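You operate a simulated robot arm through the tools that you are given. There is no shell and no other tool. Be economical: measure what you need, move in short steps, check, and stop when the job is done.

Carry out the task below with a simulated two-armed robot. There is one attempt and no reset: what you move stays moved.

JOB
Pick up the brush roller from the top of the frame bench with one hand, pass it to the other hand and put it on the lock side of the sample table. Set down upright: brush roller.

The check looks at the end state, three seconds after you hand in, the way a careful person would. Anything else that was tipped, shoved, dropped, spilled or broken makes it a failure.

ROBOT AND FRAMES
Two 7-joint arms with two-finger grippers on one trunk, on a base that drives. Base frame: it is fixed to the floor where the robot stands at the start and does not move with it; the origin is under the middle of the robot, x ahead of it, y to its left, z up; the surface under the hand at the start is at about z = 860. Readings come in mm, degrees, newtons and seconds.
The left shoulder is at the start at [24, 215, 1131], the right one opposite. With the tool pointing down near the work surface each hand reaches from about 200 to 760 mm from the robot's upright axis, wherever it stands, measured 20 degrees to its own side. Places, roughly: lock side of the sample table [2300, -4100, 800]. Payload 2.2 kg a hand.
The TCP of each hand is the grasp point between the finger pads, 19 mm short of the fingertips. In the tool frame z runs along the fingers and y along their closing line. The gripper opens to 116 mm. The gripper's body begins 70 mm behind the TCP.
Orientation is that of the tool frame in the base frame, as [roll, pitch, yaw] about the fixed x, y, z axes, in that order (R = Rz(yaw) Ry(pitch) Rx(roll)). With the fingers straight down and closing along the base's y, the tool's x points along the base's -x, its y along +y and its z along -z.

CONTROLS
- The arms move only by the tool apply_moves. It takes "left_targets", "right_targets" or both (then of equal length, played together; a hand with none holds still); each is a list of rows, each a list of 7 numbers: the opening, from 0 (shut) to 1 (fully open), then the shift along the tool's x, y, z in mm, then the turn, a rotation vector about the tool's x, y, z in degrees. In form: [[jaw, x, y, z, ax, ay, az], ...]. A call has 1 to 8 rows; each row shifts and turns the commanded pose from where the row before left it, along the tool's axes as they then stand. Each row takes 0.2 s and may step no farther than 50 mm and 8.6 degrees from the row before; otherwise, or with a gripper value out of range, the whole call is refused. A pose out of reach is approached as far as the arm can. The call stops where the force on the tool passes 40 N (or 10 N more than at its start, if that is more) or the arm is blocked; 0.2 s more then pass. The fingers move at their own pace and stop on an object; they squeeze with about 37 N. The grip force told is the motor's: it shows also when the fingers shut on nothing. Time passes only in rows, and 0.2 s behind the last, so rows that do not move let the fingers close. It gives the time, the measured TCP pose, the force on the tool (base axes), the opening and the grip force at its end, in the units of the frame above (readings bear some noise), with the torque about the TCP (base axes, N m) and any sound that the robot's microphone picked up.
- Cameras (640 x 400 px; columns grow to the right, rows downward): "scene" is now at [134.3, 5.5, 1314.6]; the picture's right is [0.06, -1.00, -0.00], its down [-0.44, -0.03, -0.90] and it looks along [0.89, 0.05, -0.45] (base axes); focal length 270 px, centre (320, 200). "left" rides on the left gripper at [69, 15, -97] in its tool frame; the picture's right is [-0.21, 0.98, 0.00], its down [-0.76, -0.17, -0.63] and it looks along [-0.62, -0.14, 0.77] (tool axes); focal length 251 px, centre (320, 200). "right" rides on the right gripper at [69, -15, -96] in its tool frame; the picture's right is [0.21, 0.98, 0.00], its down [-0.76, 0.17, -0.63] and it looks along [-0.62, 0.14, 0.77] (tool axes); focal length 251 px, centre (320, 200). There is no depth. A picture from a camera that has moved, and an enlarged one, comes with that camera's place and axes in the base frame and with its lens.
- capture(camera): a new picture of that camera. No time passes.
- slide_trunk(by): slides the trunk up (or, below 0, down) by that many mm; the arms and the scene camera ride with it, the base frame stays. It gives what a move gives, with no picture.
- drive_base(legs): drives the robot by 1 to 6 legs, each [ahead, left, turn to the left] in mm, mm and degrees, along the robot's own axes; the way and the turn of a leg run together, so that a leg with both is an arc; at most 1500 mm and 180 degrees a leg. The arms and the cameras ride along, it lands a little off, and it stops where it bumps. It gives what a move gives.
- turn_head(pan, tilt): turns the head with the scene camera to pan (to the left, within 80 degrees either way) and tilt (down, from -29 to 69), counted from straight ahead of the robot. It gives what a move gives.
- enlarge(camera, box): a new picture of the part [left, top, right, bottom] of that camera's present view, enlarged. No time passes.
- hand_in(): hands the job in; it is judged then, once.

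Go step by step. Nothing tells you exact positions but the pictures and the camera data: compare them with the known pose of the tool, close in by small moves and look again before you grip or let go. The budget is 120 turns and 92 pictures, counting those below and the enlarged ones. Unless the task says otherwise, let go and move clear before handing in, and close with one line.

The tools are called after "Emit:" by a JSON object that holds its "api" and its "payload". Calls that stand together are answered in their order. apply_moves: Moves the arms, as the interface text tells. Its arguments: {"type":"object","properties":{"left_targets":{"type":"array","items":{"type":"array","items":{"type":"number"}}},"right_targets":{"type":"array","items":{"type":"array","items":{"type":"number"}}}},"required":[]} The other tools are called the same way: slide_trunk (by) slides the trunk up or down; drive_base (legs) drives the base; turn_head (pan, tilt) turns the head that bears the scene camera; capture (camera) takes a picture; enlarge (camera, box) takes an enlarged picture of a part of a camera's view; hand_in () hands the job in.

At the start:

```text
t: 0.0
left_tcp_pos: [449.3, 153.2, 1161.2]
left_tcp_rot: [180.0, 0.0, -180.0]
left_force: [0.4, 0.1, -0.5]
left_torque: [0.02, 0.02, 0.03]
left_gripper_width: 116.1
left_grasp_force: 0.1
right_tcp_pos: [545.0, -277.7, 1090.6]
right_tcp_rot: [-180.0, -0.1, -180.0]
right_force: [0.4, -1.0, -0.6]
right_torque: [-0.01, -0.02, 0.01]
right_gripper_width: 116.1
right_grasp_force: 0.1
trunk travel left (down, up): [-275.0, 215.0]
robot x, y, heading: [0.0, -1.4, -0.0]
head pan, tilt: [3.4, 26.2]
```

scene: 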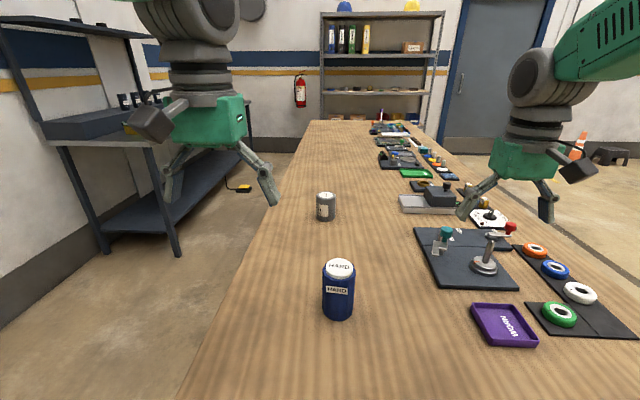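
right: 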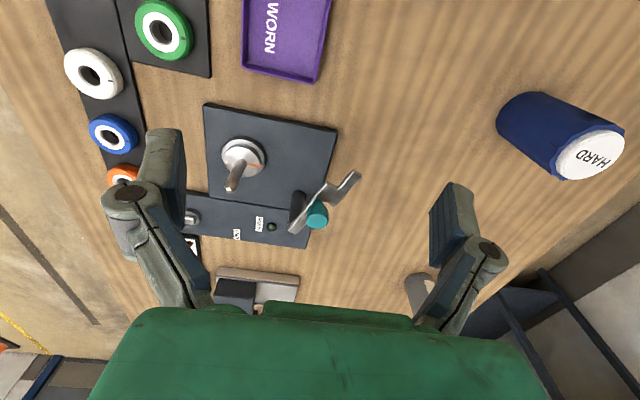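
left: 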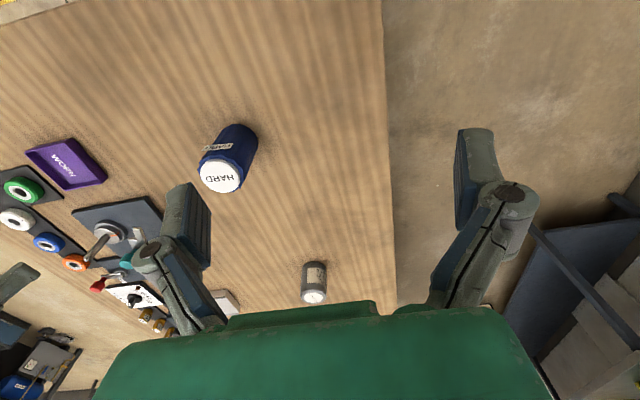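

I see a long wooden bench with labelled blue and grey cylinders, and a blue metal-framed bench to the left. I need to identify the frame bench, the brush roller and the sample table, so I look around first.

Emit:
{"api": "turn_head", "payload": {"pan": 60, "tilt": 20}}

Emit:
{"api": "capture", "payload": {"camera": "scene"}}

Emit:
{"api": "turn_head", "payload": {"pan": -60, "tilt": 15}}

Emit:
{"api": "capture", "payload": {"camera": "scene"}}

```text
t: 1.3
left_tcp_pos: [445.1, 151.4, 1162.1]
left_tcp_rot: [-180.0, 0.0, 180.0]
left_force: [0.0, -0.5, -0.6]
left_torque: [0.01, -0.01, -0.02]
left_gripper_width: 115.9
left_grasp_force: 0.0
right_tcp_pos: [542.2, -276.7, 1092.7]
right_tcp_rot: [-180.0, 0.1, 180.0]
right_force: [-0.4, -0.5, -0.5]
right_torque: [0.01, 0.02, -0.02]
right_gripper_width: 116.0
right_grasp_force: 0.1
trunk travel left (down, up): [-275.0, 215.0]
robot x, y, heading: [-0.8, 0.9, -0.4]
head pan, tilt: [60.0, 20.0]
```

```text
88 pictures are left
camera scene: at [89.2, 80.8, 1324.9], right [0.87, -0.5, 0.0], down [-0.17, -0.3, -0.94], along [0.47, 0.81, -0.34], focal length 270 px, centre (320, 200)
```

scene: 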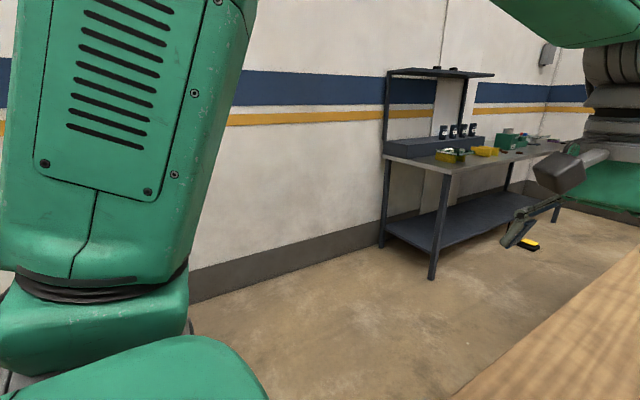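

```text
t: 3.3
left_tcp_pos: [446.4, 152.2, 1162.3]
left_tcp_rot: [180.0, 0.0, -180.0]
left_force: [0.1, 0.7, -0.1]
left_torque: [0.01, 0.01, 0.01]
left_gripper_width: 115.9
left_grasp_force: 0.2
right_tcp_pos: [543.0, -277.1, 1093.1]
right_tcp_rot: [180.0, 0.1, 180.0]
right_force: [0.2, 0.0, 0.7]
right_torque: [0.03, 0.02, 0.0]
right_gripper_width: 116.1
right_grasp_force: 0.1
trunk travel left (down, up): [-275.0, 215.0]
robot x, y, heading: [1.6, -2.7, 0.0]
head pan, tilt: [-60.0, 15.0]
```

```text
87 pictures are left
camera scene: at [89.5, -80.8, 1332.9], right [-0.87, -0.5, 0.0], down [-0.13, 0.22, -0.97], along [0.48, -0.84, -0.26], focal length 270 px, centre (320, 200)
```

scene: 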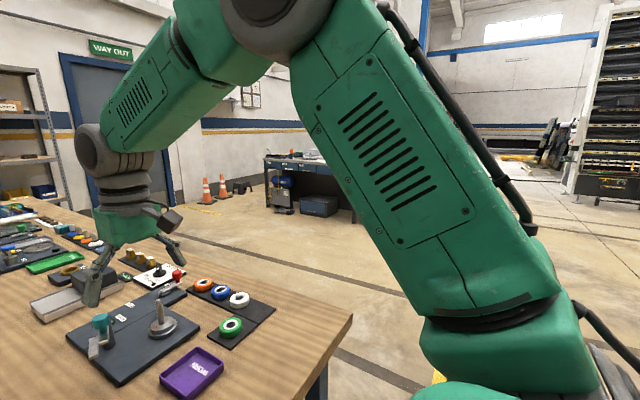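

The bench behind the arm, near bearing -60°, fits the sample table. I enlarge both candidate areas to find the brush roller.

Emit:
{"api": "enlarge", "payload": {"camera": "scene", "box": [240, 130, 400, 230]}}

Emit:
{"api": "enlarge", "payload": {"camera": "scene", "box": [0, 190, 200, 315]}}

Emit:
{"api": "turn_head", "payload": {"pan": 50, "tilt": 20}}

Emit:
{"api": "enlarge", "payload": {"camera": "scene", "box": [280, 50, 520, 200]}}

Emit:
{"api": "turn_head", "payload": {"pan": 0, "tilt": 20}}

Emit:
{"api": "enlarge", "payload": {"camera": "scene", "box": [240, 60, 480, 210]}}

```text
4.00 times, centred on (320, 180) of scene
camera zoom: at [89.5, -80.8, 1332.9], right [-0.87, -0.5, 0.0], down [-0.13, 0.22, -0.97], along [0.48, -0.84, -0.26], focal length 1081 px, centre (320, 280)
```

zoom: 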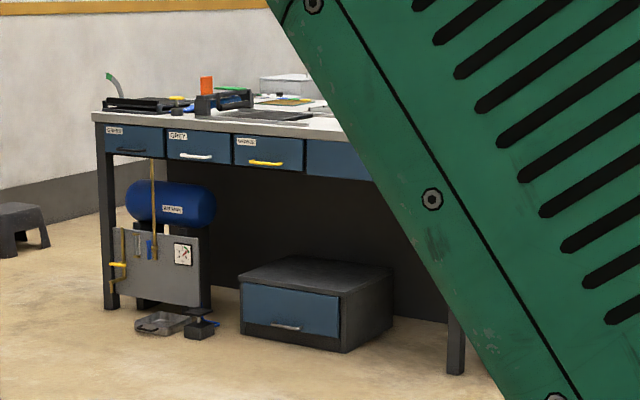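

```text
3.20 times, centred on (100, 252) of scene
camera zoom: at [89.5, -80.8, 1332.9], right [-0.87, -0.5, 0.0], down [-0.13, 0.22, -0.97], along [0.48, -0.84, -0.26], focal length 865 px, centre (1024, 32)
```

zoom: 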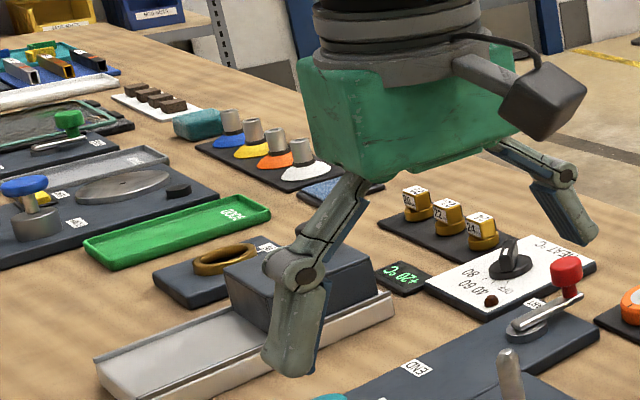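

```text
t: 5.1
left_tcp_pos: [445.5, 151.3, 1162.3]
left_tcp_rot: [180.0, 0.0, -179.9]
left_force: [-1.8, -0.3, -0.1]
left_torque: [0.02, 0.0, -0.01]
left_gripper_width: 115.9
left_grasp_force: 0.1
right_tcp_pos: [542.1, -277.1, 1092.5]
right_tcp_rot: [-180.0, 0.1, 180.0]
right_force: [-0.5, -0.1, -0.3]
right_torque: [0.05, 0.03, -0.06]
right_gripper_width: 116.1
right_grasp_force: 0.0
trunk travel left (down, up): [-275.0, 215.0]
robot x, y, heading: [-0.4, -1.2, 0.1]
head pan, tilt: [50.0, 20.0]
```

```text
2.67 times, centred on (400, 125) of scene
camera zoom: at [102.6, 71.5, 1324.8], right [0.77, -0.64, 0.0], down [-0.22, -0.26, -0.94], along [0.6, 0.72, -0.34], focal length 721 px, centre (107, 400)
```

zoom: 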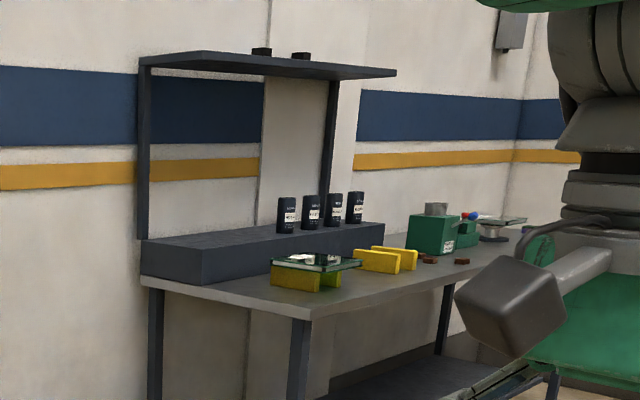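

```text
t: 6.3
left_tcp_pos: [444.8, 152.4, 1162.6]
left_tcp_rot: [180.0, 0.2, 180.0]
left_force: [0.1, 0.1, -0.2]
left_torque: [-0.02, -0.01, 0.0]
left_gripper_width: 115.9
left_grasp_force: 0.1
right_tcp_pos: [541.8, -276.7, 1091.7]
right_tcp_rot: [180.0, 0.1, -179.9]
right_force: [0.2, -0.2, 0.1]
right_torque: [-0.01, 0.0, -0.02]
right_gripper_width: 116.2
right_grasp_force: 0.0
trunk travel left (down, up): [-275.0, 215.0]
robot x, y, heading: [-2.6, -0.3, -0.1]
head pan, tilt: [0.0, 20.0]
```

```text
2.67 times, centred on (360, 135) of scene
camera zoom: at [135.8, 0.2, 1324.7], right [0.0, -1.0, 0.0], down [-0.35, 0.0, -0.94], along [0.94, 0.0, -0.35], focal length 721 px, centre (213, 373)
```

zoom: 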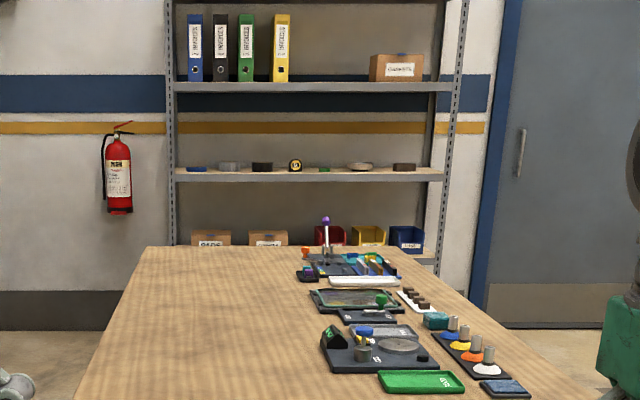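

The long bench holds two loose cylinders; I check their labels.

Emit:
{"api": "enlarge", "payload": {"camera": "left", "box": [180, 110, 340, 310]}}

Emit:
{"api": "turn_head", "payload": {"pan": 0, "tilt": 35}}

Emit:
{"api": "capture", "payload": {"camera": "scene"}}

Emit:
{"api": "enlarge", "payload": {"camera": "scene", "box": [280, 120, 400, 295]}}

```text
2.00 times, centred on (260, 210) of left
camera zoom: at [377.4, 167.5, 1257.6], right [0.21, 0.98, 0.0], down [0.76, -0.17, 0.63], along [0.62, -0.14, -0.77], focal length 503 px, centre (440, 180)
```

zoom: 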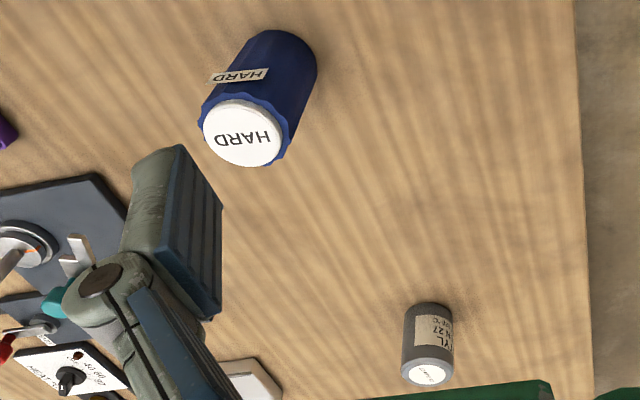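

```text
t: 7.1
left_tcp_pos: [445.3, 152.6, 1162.5]
left_tcp_rot: [-180.0, 0.2, 180.0]
left_force: [-0.8, 0.0, -0.2]
left_torque: [0.03, -0.02, -0.01]
left_gripper_width: 116.2
left_grasp_force: 0.0
right_tcp_pos: [541.9, -277.2, 1092.7]
right_tcp_rot: [180.0, 0.0, -180.0]
right_force: [0.2, 0.5, -1.3]
right_torque: [0.02, 0.01, 0.0]
right_gripper_width: 116.0
right_grasp_force: 0.1
trunk travel left (down, up): [-275.0, 215.0]
robot x, y, heading: [-2.7, -3.2, -0.3]
head pan, tilt: [0.0, 35.0]
```

```text
81 pictures are left
camera scene: at [130.7, 0.1, 1300.9], right [0.0, -1.0, 0.0], down [-0.58, 0.0, -0.82], along [0.82, 0.0, -0.58], focal length 270 px, centre (320, 200)
```

scene: 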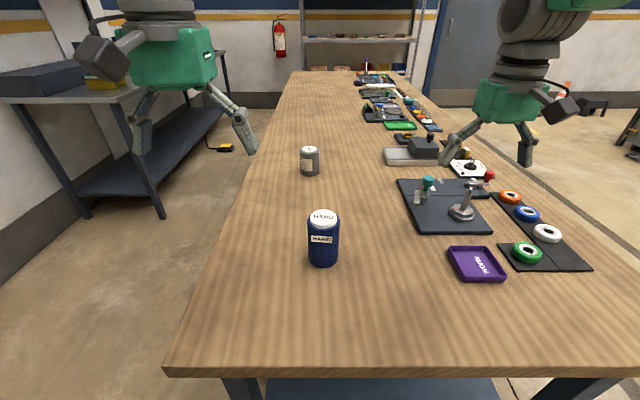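

```text
2.29 times, centred on (340, 208) of scene
camera zoom: at [130.7, 0.1, 1300.9], right [0.0, -1.0, 0.0], down [-0.58, 0.0, -0.82], along [0.82, 0.0, -0.58], focal length 618 px, centre (274, 183)
```

zoom: 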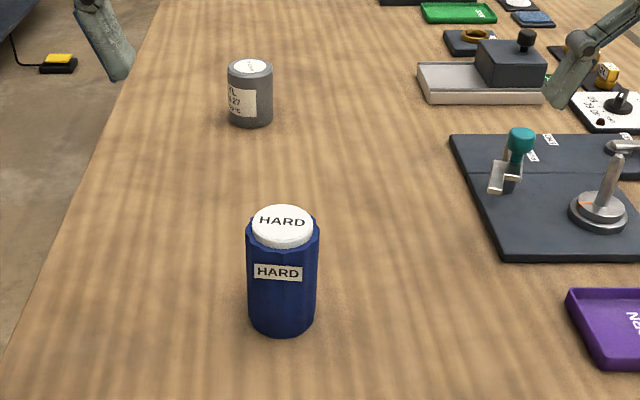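

The identity of the roller and frame bench isn't settled; I look farther to both sides before moving.

Emit:
{"api": "turn_head", "payload": {"pan": 80, "tilt": 15}}

Emit:
{"api": "capture", "payload": {"camera": "scene"}}

Emit:
{"api": "turn_head", "payload": {"pan": -80, "tilt": 15}}

Emit:
{"api": "capture", "payload": {"camera": "scene"}}

```text
t: 8.6
left_tcp_pos: [445.1, 152.8, 1162.7]
left_tcp_rot: [-180.0, 0.1, -180.0]
left_force: [0.0, 0.5, -0.2]
left_torque: [-0.01, 0.02, -0.01]
left_gripper_width: 115.9
left_grasp_force: 0.1
right_tcp_pos: [542.5, -276.9, 1092.7]
right_tcp_rot: [180.0, 0.1, -180.0]
right_force: [0.3, -0.3, 0.3]
right_torque: [0.0, 0.0, -0.04]
right_gripper_width: 116.0
right_grasp_force: 0.1
trunk travel left (down, up): [-275.0, 215.0]
robot x, y, heading: [2.1, 1.5, 0.2]
head pan, tilt: [80.0, 15.0]
```

```text
79 pictures are left
camera scene: at [59.0, 92.1, 1333.1], right [0.98, -0.17, 0.0], down [-0.05, -0.25, -0.97], along [0.17, 0.95, -0.26], focal length 270 px, centre (320, 200)
```

scene: 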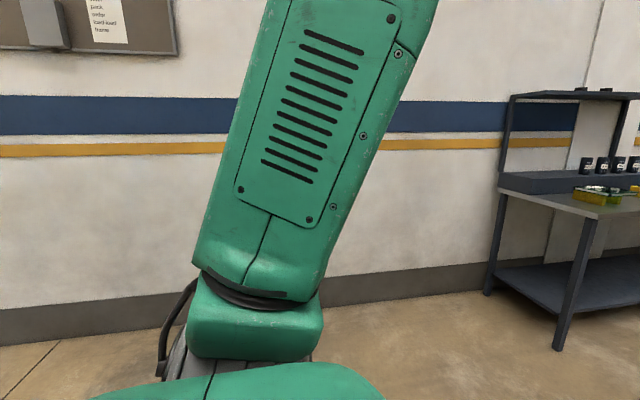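

```text
t: 11.1
left_tcp_pos: [444.4, 152.4, 1162.7]
left_tcp_rot: [180.0, 0.1, 180.0]
left_force: [-0.7, -1.0, 0.1]
left_torque: [0.0, 0.01, -0.01]
left_gripper_width: 115.8
left_grasp_force: 0.0
right_tcp_pos: [541.9, -278.0, 1092.9]
right_tcp_rot: [180.0, 0.1, -179.9]
right_force: [0.1, -0.7, -0.7]
right_torque: [0.01, 0.0, 0.01]
right_gripper_width: 116.2
right_grasp_force: 0.0
trunk travel left (down, up): [-275.0, 215.0]
robot x, y, heading: [-0.9, 0.6, 0.1]
head pan, tilt: [-80.0, 15.0]
```

```text
78 pictures are left
camera scene: at [59.0, -92.0, 1333.0], right [-0.98, -0.17, 0.0], down [-0.05, 0.26, -0.97], along [0.17, -0.95, -0.26], focal length 270 px, centre (320, 200)
```

scene: 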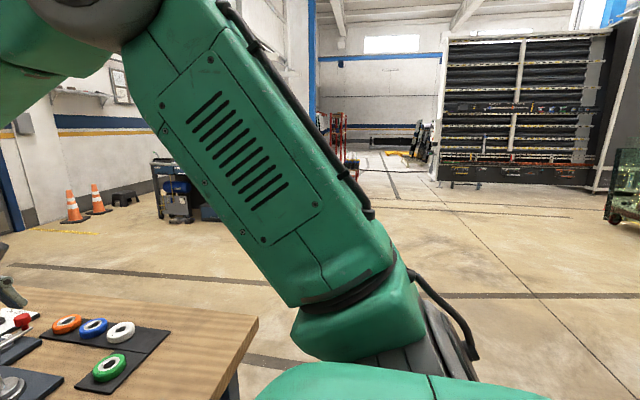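

A notice board on the left wall may help; I read it.

Emit:
{"api": "turn_head", "payload": {"pan": 80, "tilt": 0}}

Emit:
{"api": "enlarge", "payload": {"camera": "scene", "box": [0, 20, 220, 160]}}

Emit:
{"api": "turn_head", "payload": {"pan": -55, "tilt": 10}}

Emit:
{"api": "capture", "payload": {"camera": "scene"}}

```text
t: 13.5
left_tcp_pos: [445.0, 152.8, 1162.3]
left_tcp_rot: [-180.0, 0.1, -180.0]
left_force: [-0.3, 0.1, 0.7]
left_torque: [0.03, 0.0, -0.02]
left_gripper_width: 116.0
left_grasp_force: 0.1
right_tcp_pos: [542.1, -278.0, 1092.1]
right_tcp_rot: [-179.9, 0.1, -179.9]
right_force: [0.7, -0.1, 0.6]
right_torque: [0.0, -0.01, -0.03]
right_gripper_width: 115.7
right_grasp_force: 0.1
trunk travel left (down, up): [-275.0, 215.0]
robot x, y, heading: [-3.9, -2.3, -0.2]
head pan, tilt: [80.0, 0.0]
```

```text
2.86 times, centred on (110, 90) of scene
camera zoom: at [58.4, 88.7, 1357.3], right [0.98, -0.17, 0.0], down [0.0, 0.0, -1.0], along [0.17, 0.98, 0.0], focal length 772 px, centre (920, 514)
```

zoom: 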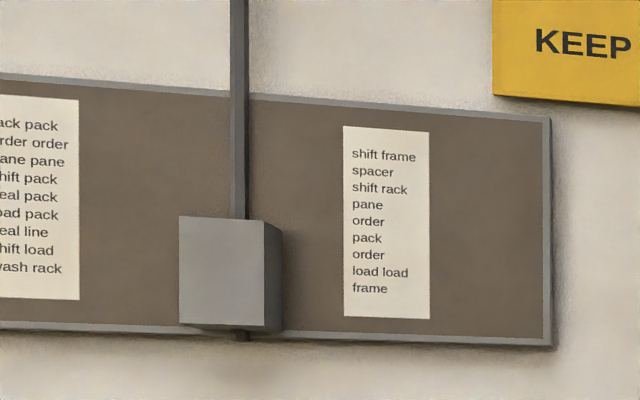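

```text
t: 15.7
left_tcp_pos: [445.3, 151.7, 1161.9]
left_tcp_rot: [-179.9, 0.1, 179.9]
left_force: [-0.4, -0.1, -0.2]
left_torque: [-0.02, 0.0, 0.05]
left_gripper_width: 115.8
left_grasp_force: 0.0
right_tcp_pos: [542.6, -277.4, 1092.8]
right_tcp_rot: [180.0, 0.1, 179.9]
right_force: [0.2, 0.1, 0.5]
right_torque: [0.01, 0.02, 0.02]
right_gripper_width: 116.1
right_grasp_force: 0.0
trunk travel left (down, up): [-275.0, 215.0]
robot x, y, heading: [1.0, -0.8, 0.1]
head pan, tilt: [-55.0, 10.0]
```

```text
76 pictures are left
camera scene: at [96.1, -76.1, 1341.0], right [-0.82, -0.57, 0.0], down [-0.1, 0.14, -0.98], along [0.56, -0.81, -0.18], focal length 270 px, centre (320, 200)
```

scene: 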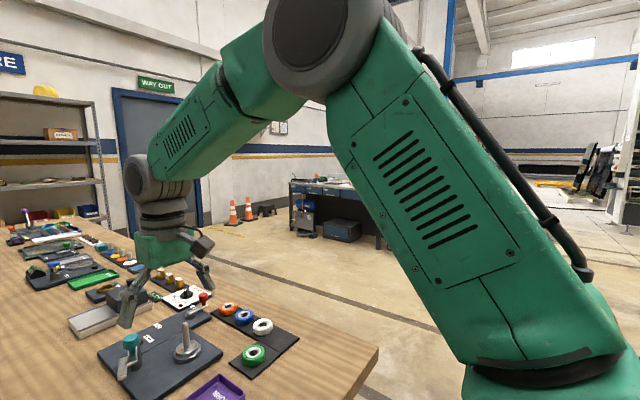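

This is a glass-unit workshop, so the blue "HARD" cylinder looks like a washer brush roller, and the grey tin is probably butyl. I check the left bench's canisters to rule them out.

Emit:
{"api": "turn_head", "payload": {"pan": 50, "tilt": 12}}

Emit:
{"api": "enlarge", "payload": {"camera": "scene", "box": [360, 100, 480, 175]}}

Emit:
{"api": "turn_head", "payload": {"pan": 32, "tilt": 20}}

Emit:
{"api": "capture", "payload": {"camera": "scene"}}

```text
t: 17.5
left_tcp_pos: [445.2, 152.4, 1162.1]
left_tcp_rot: [-180.0, 0.1, -180.0]
left_force: [0.4, 0.5, -0.5]
left_torque: [0.01, -0.02, -0.01]
left_gripper_width: 116.0
left_grasp_force: 0.1
right_tcp_pos: [541.7, -276.8, 1091.4]
right_tcp_rot: [180.0, 0.1, -179.9]
right_force: [-0.1, -1.3, -0.2]
right_torque: [0.01, -0.02, 0.0]
right_gripper_width: 116.1
right_grasp_force: 0.1
trunk travel left (down, up): [-275.0, 215.0]
robot x, y, heading: [-2.8, 1.7, -0.0]
head pan, tilt: [50.0, 12.0]
```

```text
5.33 times, centred on (420, 138) of scene
camera zoom: at [102.7, 71.5, 1337.8], right [0.77, -0.64, 0.0], down [-0.14, -0.16, -0.98], along [0.63, 0.75, -0.21], focal length 1442 px, centre (-213, 533)
```

zoom: 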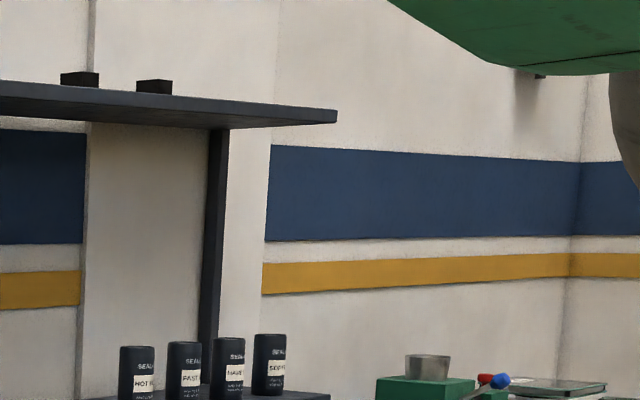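

```text
t: 18.3
left_tcp_pos: [445.2, 151.5, 1163.0]
left_tcp_rot: [180.0, 0.1, 180.0]
left_force: [-1.1, -0.7, -0.1]
left_torque: [-0.02, -0.04, 0.0]
left_gripper_width: 115.8
left_grasp_force: 0.1
right_tcp_pos: [542.3, -277.3, 1093.1]
right_tcp_rot: [180.0, 0.1, -179.9]
right_force: [0.7, 0.6, 0.2]
right_torque: [0.01, 0.01, -0.05]
right_gripper_width: 116.0
right_grasp_force: 0.1
trunk travel left (down, up): [-275.0, 215.0]
robot x, y, heading: [1.5, -0.9, 0.0]
head pan, tilt: [32.0, 20.0]
```

```text
74 pictures are left
camera scene: at [121.6, 49.5, 1324.8], right [0.53, -0.85, 0.0], down [-0.29, -0.18, -0.94], along [0.8, 0.5, -0.34], focal length 270 px, centre (320, 200)
```

scene: 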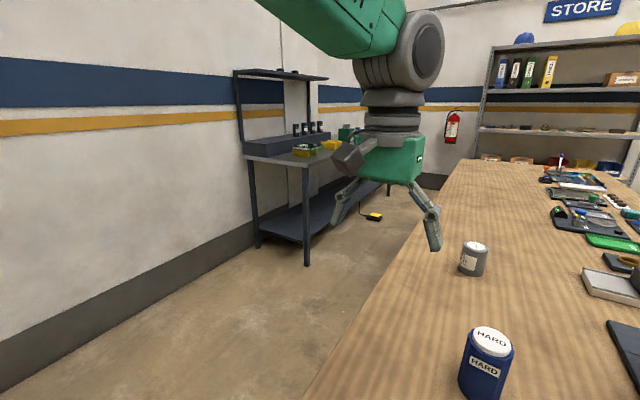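

The left bench is for sealing (SEAL canisters), so the wooden bench is the frame bench and the blue "HARD" cylinder at about (552, -7), roughly 67 mm wide and 100 mm tall, is the brush roller. My plan is to grip its upper part from above with the left hand, closing along x. The right hand then takes the lower part from the side. I start by turning the left hand.

Emit:
{"api": "apply_moves", "payload": {"left_targets": [[1, 0, 0, 0, 0, 0, 8.2], [1, 0, 0, 0, 0, 0, 8.2], [1, 0, 0, 0, 0, 0, 8.2], [1, 0, 0, 0, 0, 0, 8.2], [1, 0, 0, 0, 0, 0, 8.2], [1, 0, 0, 0, 0, 0, 8.2], [1, 0, 0, 0, 0, 0, 8.2], [1, 0, 0, 0, 0, 0, 8.2]]}}

Emit:
{"api": "apply_moves", "payload": {"left_targets": [[1, 0, 0, 0, 0, 0, 8.2], [1, 0, 0, 0, 0, 0, 8.2], [1, 0, 0, 0, 0, 0, 8], [1, -40, 26, 0, 0, 0, 0], [1, -40, 26, 0, 0, 0, 0], [1, -40, 26, 0, 0, 0, 0], [1, -38, 26, 0, 0, 0, 0]]}}

Emit:
{"api": "capture", "payload": {"camera": "left"}}

Emit:
{"api": "turn_head", "payload": {"pan": 0, "tilt": 35}}

Emit:
{"api": "capture", "payload": {"camera": "scene"}}

```text
t: 20.1
left_tcp_pos: [445.9, 152.7, 1162.3]
left_tcp_rot: [179.9, 0.1, 114.2]
left_force: [0.5, -0.4, -0.1]
left_torque: [0.01, -0.03, 0.03]
left_gripper_width: 116.0
left_grasp_force: 0.2
right_tcp_pos: [540.9, -277.2, 1092.0]
right_tcp_rot: [-179.9, 0.1, 180.0]
right_force: [0.3, -0.6, -0.2]
right_torque: [-0.01, 0.01, -0.01]
right_gripper_width: 116.1
right_grasp_force: 0.0
trunk travel left (down, up): [-275.0, 215.0]
robot x, y, heading: [-0.9, -0.3, -0.1]
head pan, tilt: [32.0, 20.0]
```

```text
t: 21.7
left_tcp_pos: [554.1, -8.3, 1160.0]
left_tcp_rot: [-179.9, -0.1, 90.1]
left_force: [0.3, -0.3, -0.8]
left_torque: [-0.02, 0.02, 0.01]
left_gripper_width: 116.1
left_grasp_force: 0.1
right_tcp_pos: [543.7, -280.0, 1091.1]
right_tcp_rot: [179.9, 0.0, -180.0]
right_force: [-0.1, 1.0, -1.0]
right_torque: [0.03, 0.03, 0.02]
right_gripper_width: 116.1
right_grasp_force: 0.0
trunk travel left (down, up): [-275.0, 215.0]
robot x, y, heading: [5.1, 4.1, -0.0]
head pan, tilt: [32.0, 20.0]
```

```text
73 pictures are left
camera left: at [570.7, 61.2, 1255.6], right [0.98, -0.21, 0.0], down [-0.17, -0.76, 0.63], along [-0.14, -0.62, -0.78], focal length 251 px, centre (320, 200)
```

left: 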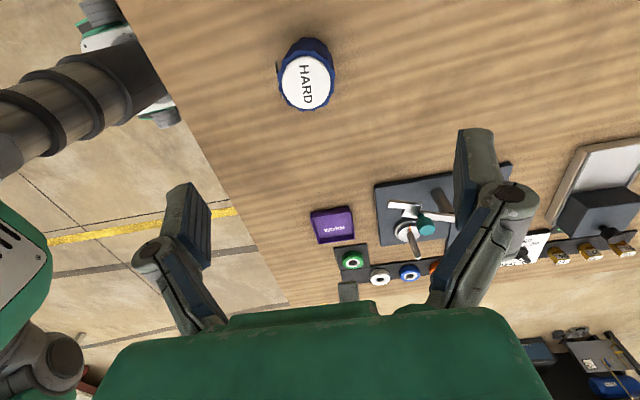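

```text
t: 22.7
left_tcp_pos: [552.1, -6.8, 1160.8]
left_tcp_rot: [179.9, -0.1, 90.0]
left_force: [-0.3, -0.2, -0.6]
left_torque: [0.0, 0.01, 0.02]
left_gripper_width: 116.2
left_grasp_force: 0.0
right_tcp_pos: [542.5, -278.1, 1092.6]
right_tcp_rot: [179.9, 0.1, -180.0]
right_force: [-0.1, 0.0, 0.1]
right_torque: [0.0, 0.03, 0.02]
right_gripper_width: 115.9
right_grasp_force: 0.1
trunk travel left (down, up): [-275.0, 215.0]
robot x, y, heading: [2.0, -2.9, 0.1]
head pan, tilt: [0.0, 35.0]
```

```text
72 pictures are left
camera scene: at [131.6, -2.1, 1300.8], right [0.0, -1.0, 0.0], down [-0.58, 0.0, -0.82], along [0.82, 0.0, -0.58], focal length 270 px, centre (320, 200)
```

scene: 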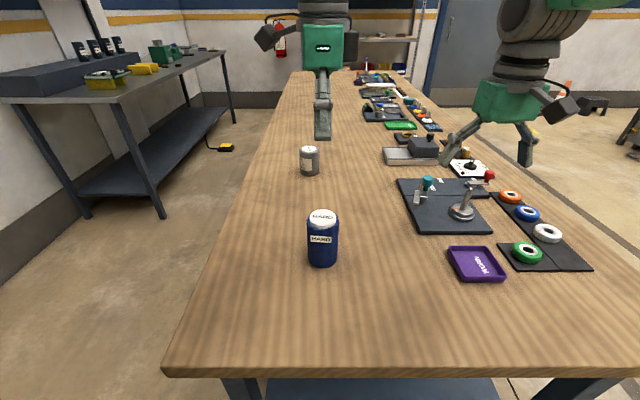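

Both estimates put the roller near x 540–552, y -8. I descend partway and look again.

Emit:
{"api": "apply_moves", "payload": {"left_targets": [[1, 0, 0, 45, 0, 0, 0], [1, 0, 0, 45, 0, 0, 0]]}}

Emit:
{"api": "capture", "payload": {"camera": "left"}}

Emit:
{"api": "enlarge", "payload": {"camera": "scene", "box": [240, 120, 400, 280]}}

```text
t: 23.3
left_tcp_pos: [550.7, -8.7, 1070.3]
left_tcp_rot: [179.9, -0.2, 89.9]
left_force: [-0.3, -0.9, 0.5]
left_torque: [0.01, 0.05, 0.02]
left_gripper_width: 116.0
left_grasp_force: 0.1
right_tcp_pos: [542.2, -278.0, 1091.9]
right_tcp_rot: [179.9, 0.1, 179.9]
right_force: [-0.6, 0.2, 0.3]
right_torque: [0.02, 0.03, 0.0]
right_gripper_width: 116.4
right_grasp_force: 0.2
trunk travel left (down, up): [-275.0, 215.0]
robot x, y, heading: [0.7, -3.4, 0.0]
head pan, tilt: [0.0, 35.0]
```

```text
71 pictures are left
camera left: at [567.0, 61.1, 1165.9], right [0.98, -0.21, 0.0], down [-0.17, -0.76, 0.63], along [-0.14, -0.62, -0.78], focal length 251 px, centre (320, 200)
```

left: 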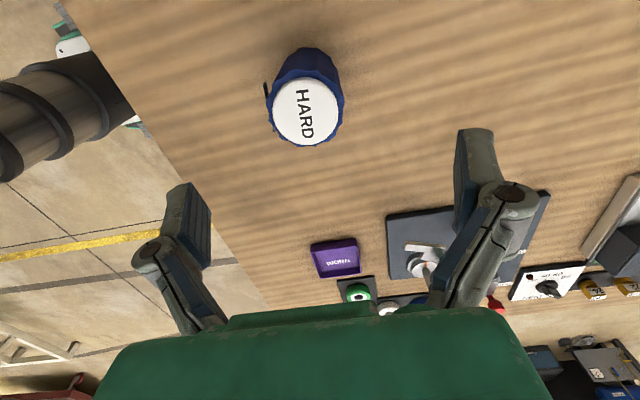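

```text
2.50 times, centred on (320, 200) of scene
camera zoom: at [132.8, -1.3, 1300.5], right [0.0, -1.0, 0.0], down [-0.58, 0.0, -0.82], along [0.82, 0.0, -0.58], focal length 676 px, centre (320, 200)
```

zoom: 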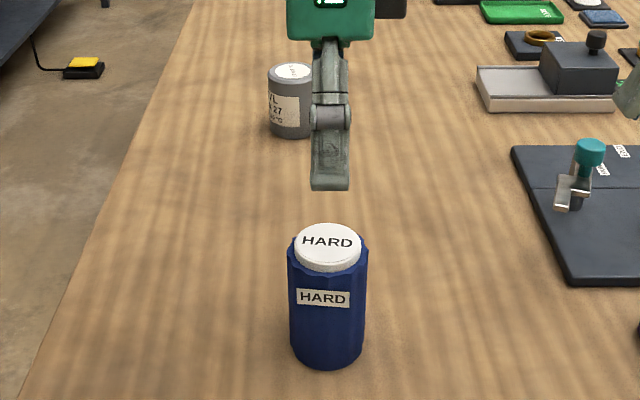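

The left camera, cross-checked against the finger position, puts the roller at about (541, -8) with its top near z 960. I shift 10 mm toward the robot, descend and check.

Emit:
{"api": "apply_moves", "payload": {"left_targets": [[1, 0, -10, 0, 0, 0, 0], [1, 0, 0, 40, 0, 0, 0], [1, 0, 0, 40, 0, 0, 0]]}}

Emit:
{"api": "capture", "payload": {"camera": "left"}}

Emit:
{"api": "enlarge", "payload": {"camera": "scene", "box": [240, 120, 400, 280]}}

```text
t: 24.1
left_tcp_pos: [540.0, -5.4, 987.7]
left_tcp_rot: [179.9, 0.0, 89.9]
left_force: [0.6, -0.3, 0.2]
left_torque: [0.0, 0.01, 0.01]
left_gripper_width: 116.0
left_grasp_force: 0.1
right_tcp_pos: [542.4, -277.2, 1092.3]
right_tcp_rot: [180.0, 0.2, 180.0]
right_force: [-0.4, -0.4, 0.0]
right_torque: [-0.01, 0.01, 0.01]
right_gripper_width: 115.8
right_grasp_force: 0.1
trunk travel left (down, up): [-275.0, 215.0]
robot x, y, heading: [2.2, 1.6, -0.3]
head pan, tilt: [0.0, 35.0]
```

```text
69 pictures are left
camera left: at [556.7, 63.8, 1084.0], right [0.98, -0.21, 0.0], down [-0.17, -0.76, 0.63], along [-0.13, -0.62, -0.78], focal length 251 px, centre (320, 200)
```

left: 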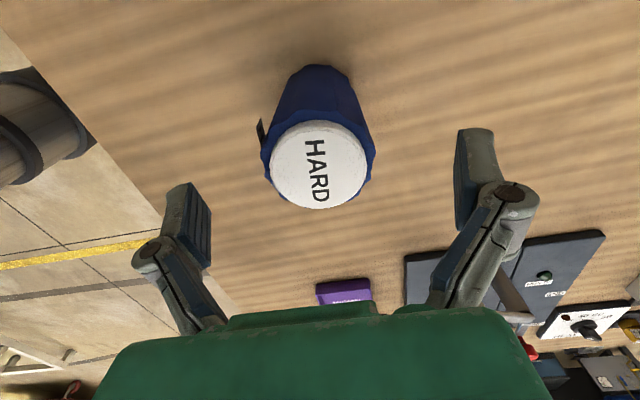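

```text
2.50 times, centred on (320, 200) of scene
camera zoom: at [132.5, -1.2, 1300.6], right [0.0, -1.0, 0.0], down [-0.58, 0.0, -0.82], along [0.82, 0.0, -0.58], focal length 676 px, centre (320, 200)
```

zoom: 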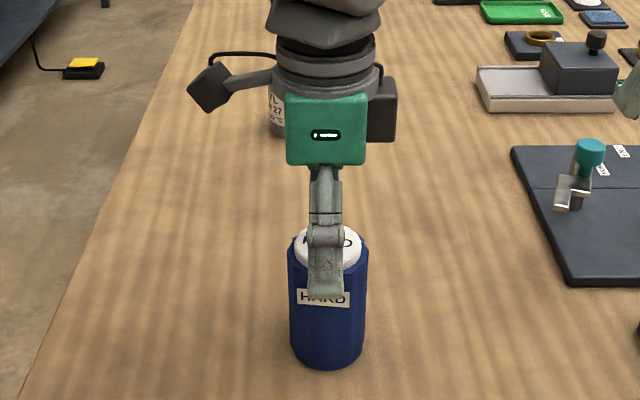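

The roller is centred between the fingers. I descend the last 48 mm and close.

Emit:
{"api": "apply_moves", "payload": {"left_targets": [[1, -3, 0, 25, 0, 0, 0], [1, 0, 0, 23, 0, 0, 0], [0.6, 0, 0, 0, 0, 0, 0], [0.3, 0, 0, 0, 0, 0, 0], [0.3, 0, 0, 0, 0, 0, 0], [0.3, 0, 0, 0, 0, 0, 0]]}}

Emit:
{"api": "enlarge", "payload": {"camera": "scene", "box": [240, 120, 400, 280]}}

```text
t: 25.5
left_tcp_pos: [541.9, -8.6, 943.4]
left_tcp_rot: [179.9, -0.1, 90.0]
left_force: [-0.7, 0.1, 1.7]
left_torque: [0.05, 0.1, 0.03]
left_gripper_width: 61.1
left_grasp_force: 36.7
right_tcp_pos: [541.8, -277.4, 1092.3]
right_tcp_rot: [180.0, 0.1, -179.9]
right_force: [-0.2, -0.1, 0.2]
right_torque: [0.01, 0.03, 0.02]
right_gripper_width: 116.0
right_grasp_force: 0.0
trunk travel left (down, up): [-275.0, 215.0]
robot x, y, heading: [-1.2, -0.3, 0.1]
head pan, tilt: [0.0, 35.0]
```

```text
2.50 times, centred on (320, 200) of scene
camera zoom: at [131.5, -1.1, 1300.7], right [0.0, -1.0, 0.0], down [-0.58, 0.0, -0.82], along [0.82, 0.0, -0.58], focal length 676 px, centre (320, 200)
```

zoom: 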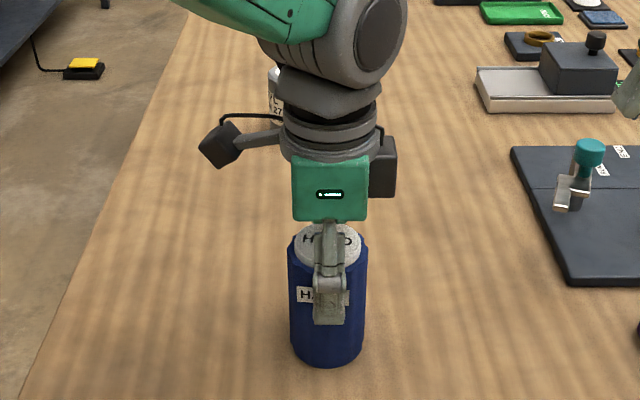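

The roller is gripped with 61 mm between the fingers. I lift it and at the same time start turning the right hand.

Emit:
{"api": "apply_moves", "payload": {"left_targets": [[0.3, 0, 0, -10, 0, 0, 0], [0.3, 0, 0, -30, 0, 0, 0], [0.3, 0, 0, -40, 0, 0, 0], [0.3, 0, 0, -40, 0, 0, 0], [0.3, 0, 0, -40, 0, 0, 0], [0.3, 0, -20, -20, 0, 0, 0], [0.3, 0, -20, 0, 0, 0, 0], [0.3, 0, -20, 0, 0, 0, 0]], "right_targets": [[1, 0, 0, 0, 0, 0, 8.2], [1, 0, 0, 0, 0, 0, 8.2], [1, 0, 0, 0, 0, 0, 8.2], [1, 0, 0, 0, 0, 0, 8.2], [1, 0, 0, 0, 0, 0, 8.2], [1, 0, 0, 0, 0, 0, 8.2], [1, 0, 0, 0, 0, 0, 8.2], [1, 0, 0, 0, 0, 0, 8.2]]}}

Emit:
{"api": "apply_moves", "payload": {"right_targets": [[1, 0, 0, 0, 0, 0, 8.2], [1, 0, 0, 0, 0, 0, 8.2], [1, 0, 0, 0, 0, 0, 8], [1, -20, -20, -20, 0, 8.5, 0], [1, 0, 0, 0, 0, 8.5, 0], [1, 0, 0, 0, 0, 8.5, 0], [1, 0, 0, 0, 0, 8.5, 0]]}}

Emit:
{"api": "capture", "payload": {"camera": "scene"}}

```text
t: 27.3
left_tcp_pos: [478.8, -6.1, 1124.7]
left_tcp_rot: [179.8, 0.0, 90.0]
left_force: [-0.6, 0.2, -2.4]
left_torque: [0.03, -0.01, -0.02]
left_gripper_width: 61.3
left_grasp_force: 36.9
right_tcp_pos: [539.8, -277.3, 1093.0]
right_tcp_rot: [179.8, 0.0, 114.3]
right_force: [0.4, 0.4, 0.4]
right_torque: [0.04, -0.01, -0.01]
right_gripper_width: 115.8
right_grasp_force: 0.1
trunk travel left (down, up): [-275.0, 215.0]
robot x, y, heading: [-0.5, -3.2, -0.1]
head pan, tilt: [0.0, 35.0]
```

```text
t: 28.9
left_tcp_pos: [480.0, -7.1, 1122.9]
left_tcp_rot: [179.9, 0.0, 90.0]
left_force: [-0.3, -1.1, -3.1]
left_torque: [0.02, -0.01, 0.0]
left_gripper_width: 60.9
left_grasp_force: 37.2
right_tcp_pos: [522.9, -296.6, 1113.4]
right_tcp_rot: [179.9, -34.2, 90.1]
right_force: [0.1, 1.0, -1.3]
right_torque: [0.0, -0.01, -0.01]
right_gripper_width: 116.1
right_grasp_force: 0.1
trunk travel left (down, up): [-275.0, 215.0]
robot x, y, heading: [-4.0, -1.8, -0.1]
head pan, tilt: [0.0, 35.0]
```

```text
66 pictures are left
camera scene: at [130.8, -2.9, 1300.8], right [0.0, -1.0, 0.0], down [-0.58, 0.0, -0.82], along [0.82, 0.0, -0.58], focal length 270 px, centre (320, 200)
```

scene: 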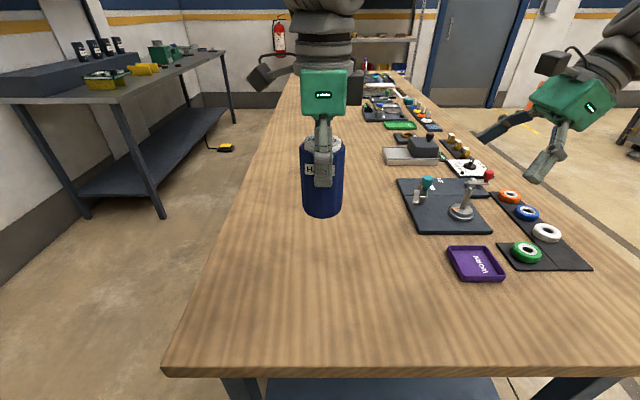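

The roller hangs upright, and the right hand is tilting as planned with its camera on top. I continue the tilt to near horizontal.

Emit:
{"api": "apply_moves", "payload": {"right_targets": [[1, 0, 0, 0, 0, 8.5, 0], [1, 0, 0, 0, 0, 8.5, 0], [1, 0, 0, 0, 0, 8.5, 0], [1, 0, 0, 0, 0, 8.5, 0], [1, 0, 0, 0, 0, 8.5, 0], [1, 0, 0, 0, 0, 5.5, 0]]}}

Emit:
{"api": "capture", "payload": {"camera": "scene"}}

Emit:
{"api": "capture", "payload": {"camera": "right"}}

```text
t: 30.3
left_tcp_pos: [480.6, -8.5, 1122.2]
left_tcp_rot: [179.8, -0.2, 90.0]
left_force: [0.0, -0.5, -2.4]
left_torque: [-0.01, 0.0, -0.01]
left_gripper_width: 61.0
left_grasp_force: 37.2
right_tcp_pos: [522.9, -299.7, 1112.1]
right_tcp_rot: [179.5, -82.4, 90.5]
right_force: [-0.4, -0.5, 0.6]
right_torque: [0.04, 0.0, -0.03]
right_gripper_width: 116.0
right_grasp_force: 0.0
trunk travel left (down, up): [-275.0, 215.0]
robot x, y, heading: [0.2, 2.8, -0.0]
head pan, tilt: [0.0, 35.0]
```

```text
65 pictures are left
camera scene: at [131.6, -4.4, 1300.7], right [0.0, -1.0, 0.0], down [-0.58, 0.0, -0.82], along [0.82, 0.0, -0.58], focal length 270 px, centre (320, 200)
```

scene: 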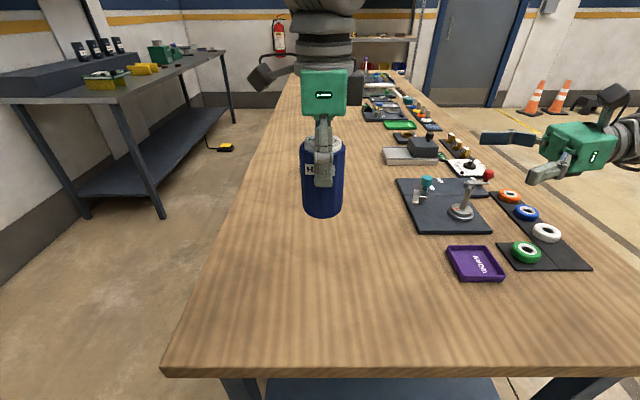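

```text
64 pictures are left
camera right: at [507.1, -386.9, 1192.1], right [0.98, 0.03, 0.21], down [0.17, -0.73, -0.66], along [0.14, 0.68, -0.72], focal length 251 px, centre (320, 200)
```

right: 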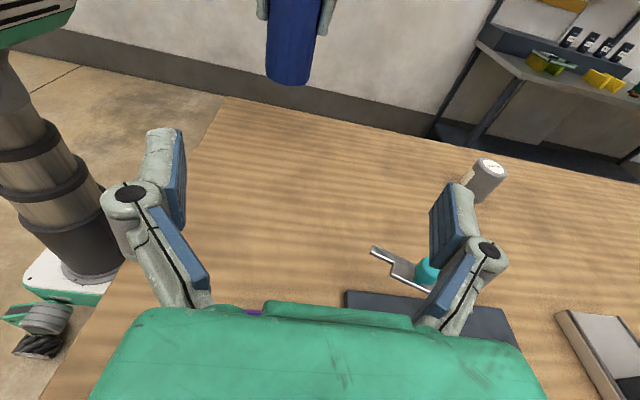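

The roller bottom should be near z 1040. I bring the right hand to x 480, z 1072 and approach to y ≈ -110.

Emit:
{"api": "apply_moves", "payload": {"right_targets": [[1, -20, -21, 2.5, 0, 0, 0], [1, -20, -22, 2.5, 0, 0, 0], [1, 6.3, 0, 47, 0, 0, 0], [1, 6.3, 0, 47, 0, 0, 0], [1, 6.3, 0, 47, 0, 0, 0], [1, 6.3, 0, 47, 0, 0, 0]]}}

Emit:
{"api": "capture", "payload": {"camera": "scene"}}

Emit:
{"api": "capture", "payload": {"camera": "right"}}

```text
t: 31.7
left_tcp_pos: [480.5, -5.6, 1122.5]
left_tcp_rot: [-180.0, 0.0, 90.0]
left_force: [0.4, -0.6, -1.7]
left_torque: [-0.01, -0.01, 0.02]
left_gripper_width: 60.9
left_grasp_force: 37.2
right_tcp_pos: [481.5, -110.9, 1070.4]
right_tcp_rot: [-180.0, -82.0, 89.9]
right_force: [0.4, 0.2, 0.8]
right_torque: [-0.01, -0.02, 0.0]
right_gripper_width: 115.9
right_grasp_force: 0.2
trunk travel left (down, up): [-275.0, 215.0]
robot x, y, heading: [1.2, 1.1, -0.1]
head pan, tilt: [0.0, 35.0]
```

```text
63 pictures are left
camera scene: at [132.3, -0.7, 1300.6], right [0.0, -1.0, 0.0], down [-0.58, 0.0, -0.82], along [0.82, 0.0, -0.58], focal length 270 px, centre (320, 200)
```

scene: 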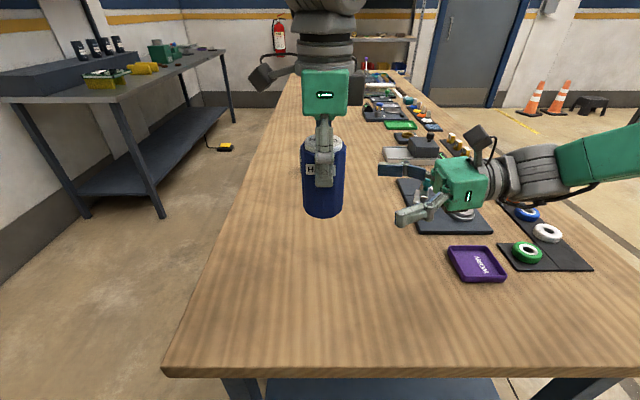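

```text
62 pictures are left
camera right: at [467.4, -198.4, 1151.7], right [0.98, 0.03, 0.21], down [0.17, -0.73, -0.66], along [0.14, 0.68, -0.72], focal length 251 px, centre (320, 200)
```

right: 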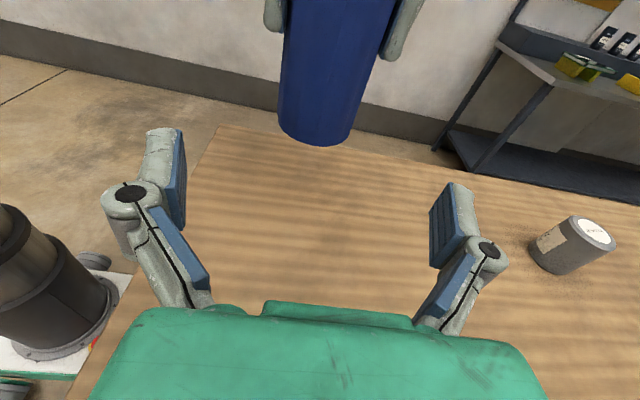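

Camera geometry confirms the roller bottom at z ≈ 1041 with both hands aligned. I advance the remaining 103 mm.

Emit:
{"api": "apply_moves", "payload": {"right_targets": [[1, 3.4, 0, 25.5, 0, 0, 0], [1, 3.4, 0, 25.5, 0, 0, 0], [1, 3.4, 0, 25.5, 0, 0, 0], [1, 3.4, 0, 25.5, 0, 0, 0]]}}

Emit:
{"api": "enlarge", "payload": {"camera": "scene", "box": [240, 100, 400, 260]}}

Emit:
{"api": "capture", "payload": {"camera": "right"}}

```text
t: 32.7
left_tcp_pos: [481.2, -6.9, 1123.3]
left_tcp_rot: [180.0, 0.1, 90.1]
left_force: [-0.5, 0.8, -1.4]
left_torque: [0.02, 0.02, -0.01]
left_gripper_width: 61.0
left_grasp_force: 37.2
right_tcp_pos: [480.1, -4.9, 1069.6]
right_tcp_rot: [179.5, -81.9, 90.5]
right_force: [0.4, -0.8, -0.1]
right_torque: [0.01, 0.0, 0.02]
right_gripper_width: 116.0
right_grasp_force: 0.1
trunk travel left (down, up): [-275.0, 215.0]
robot x, y, heading: [-0.3, -2.5, 0.3]
head pan, tilt: [0.0, 35.0]
```

```text
2.50 times, centred on (320, 180) of scene
camera zoom: at [132.2, -0.1, 1300.6], right [0.0, -1.0, 0.0], down [-0.58, 0.0, -0.82], along [0.82, 0.0, -0.58], focal length 676 px, centre (320, 250)
```

zoom: 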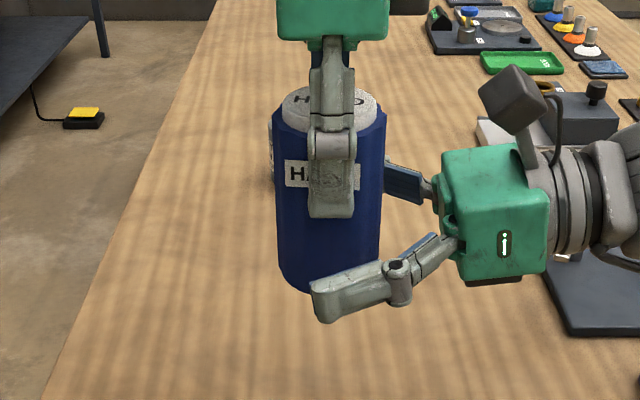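

```text
60 pictures are left
camera right: at [465.3, -92.5, 1151.1], right [0.98, 0.03, 0.21], down [0.17, -0.73, -0.66], along [0.14, 0.68, -0.72], focal length 251 px, centre (320, 200)
```

right: 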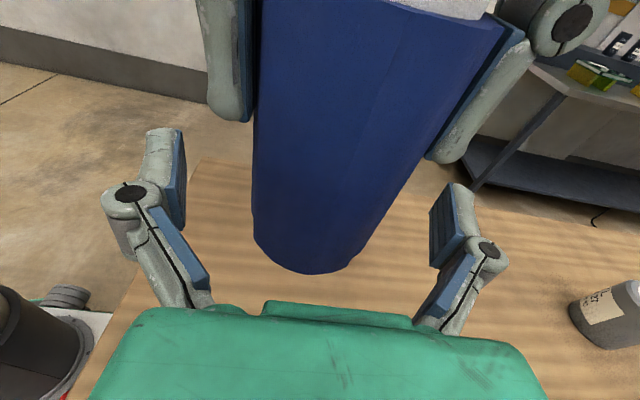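

The right fingers straddle the lower part, clear of the left fingertips. I close the right hand.

Emit:
{"api": "apply_moves", "payload": {"right_targets": [[0.7, 0, 0, 0, 0, 0, 0], [0.3, 0, 0, 0, 0, 0, 0], [0.3, 0, 0, 0, 0, 0, 0], [0.3, 0, 0, 0, 0, 0, 0]]}}

Emit:
{"api": "enlarge", "payload": {"camera": "scene", "box": [240, 100, 400, 260]}}

Emit:
{"api": "capture", "payload": {"camera": "right"}}

```text
t: 33.7
left_tcp_pos: [479.6, -7.2, 1123.1]
left_tcp_rot: [179.9, 0.0, 90.0]
left_force: [-1.8, -2.2, -1.6]
left_torque: [-0.01, -0.03, 0.06]
left_gripper_width: 61.3
left_grasp_force: 36.3
right_tcp_pos: [479.6, -6.7, 1069.2]
right_tcp_rot: [179.4, -82.2, 90.6]
right_force: [1.9, 2.2, 1.0]
right_torque: [-0.12, 0.11, -0.04]
right_gripper_width: 60.2
right_grasp_force: 36.9
trunk travel left (down, up): [-275.0, 215.0]
robot x, y, heading: [-0.8, -1.0, -0.3]
head pan, tilt: [0.0, 35.0]
```

```text
2.50 times, centred on (320, 180) of scene
camera zoom: at [131.6, -1.4, 1300.7], right [0.0, -1.0, 0.0], down [-0.58, 0.0, -0.82], along [0.82, 0.0, -0.58], focal length 676 px, centre (320, 250)
```

zoom: 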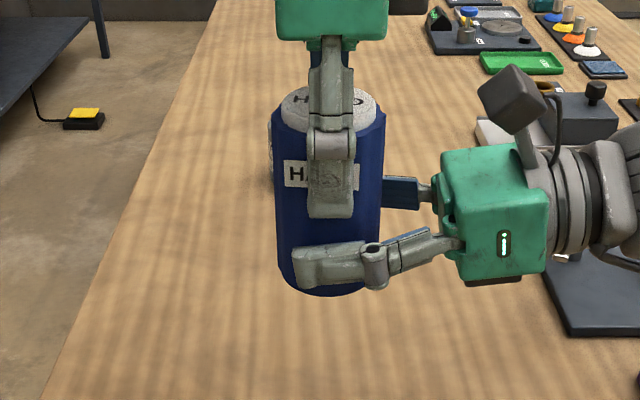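

```text
58 pictures are left
camera right: at [464.7, -93.2, 1151.4], right [0.98, 0.03, 0.21], down [0.17, -0.73, -0.66], along [0.14, 0.68, -0.72], focal length 251 px, centre (320, 200)
```

right: 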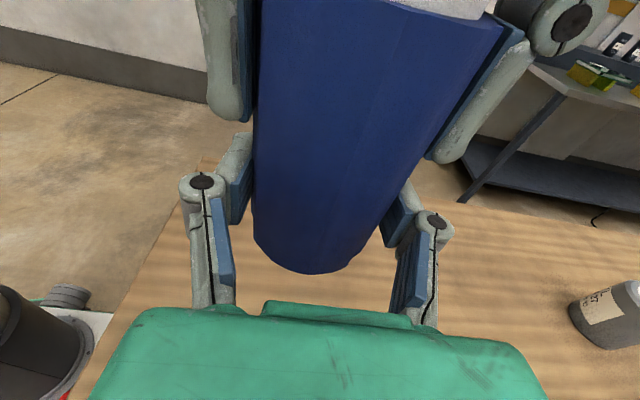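

Both hands hold the roller firmly. I open the left hand and lift it straight up.

Emit:
{"api": "apply_moves", "payload": {"left_targets": [[0.5, 0, 0, 0, 0, 0, 0], [0.9, 0, 0, 0, 0, 0, 0], [0.9, 0, 0, 0, 0, 0, 0]]}}

Emit:
{"api": "apply_moves", "payload": {"left_targets": [[0.9, 0, 0, -30, 0, 0, 0], [0.9, 0, 0, -40, 0, 0, 0], [0.9, 20, 0, -40, 0, 0, 0], [0.9, 45, 0, 0, 0, 0, 0], [0.9, 45, 0, 0, 0, 0, 0], [0.9, 45, 0, 0, 0, 0, 0]]}}

Emit:
{"api": "capture", "payload": {"camera": "scene"}}

```text
t: 34.5
left_tcp_pos: [480.5, -7.1, 1123.3]
left_tcp_rot: [180.0, -0.1, 89.9]
left_force: [0.2, -0.1, -0.1]
left_torque: [-0.02, -0.04, -0.02]
left_gripper_width: 104.4
left_grasp_force: 0.1
right_tcp_pos: [478.9, -5.7, 1071.3]
right_tcp_rot: [179.3, -81.9, 90.6]
right_force: [-0.2, -0.5, 0.2]
right_torque: [0.02, 0.03, 0.01]
right_gripper_width: 60.4
right_grasp_force: 37.4
trunk travel left (down, up): [-275.0, 215.0]
robot x, y, heading: [-0.1, 1.9, 0.2]
head pan, tilt: [0.0, 35.0]
```

```text
t: 35.9
left_tcp_pos: [477.2, 149.3, 1233.7]
left_tcp_rot: [179.8, 0.1, 89.9]
left_force: [0.6, 0.3, -0.3]
left_torque: [-0.03, 0.01, 0.01]
left_gripper_width: 104.6
left_grasp_force: 0.1
right_tcp_pos: [478.6, -4.1, 1071.4]
right_tcp_rot: [179.2, -81.9, 90.9]
right_force: [-0.2, 0.1, 0.0]
right_torque: [-0.06, 0.01, 0.01]
right_gripper_width: 60.2
right_grasp_force: 36.6
trunk travel left (down, up): [-275.0, 215.0]
robot x, y, heading: [-2.7, 0.2, -0.3]
head pan, tilt: [0.0, 35.0]
```

```text
57 pictures are left
camera scene: at [130.7, 2.8, 1300.8], right [0.0, -1.0, 0.0], down [-0.58, 0.0, -0.82], along [0.82, 0.0, -0.58], focal length 270 px, centre (320, 200)
```

scene: 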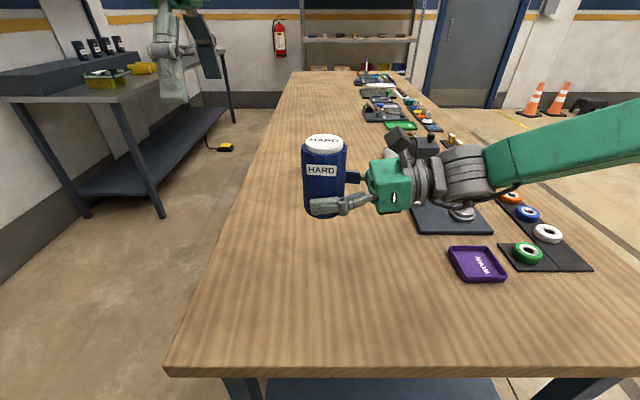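

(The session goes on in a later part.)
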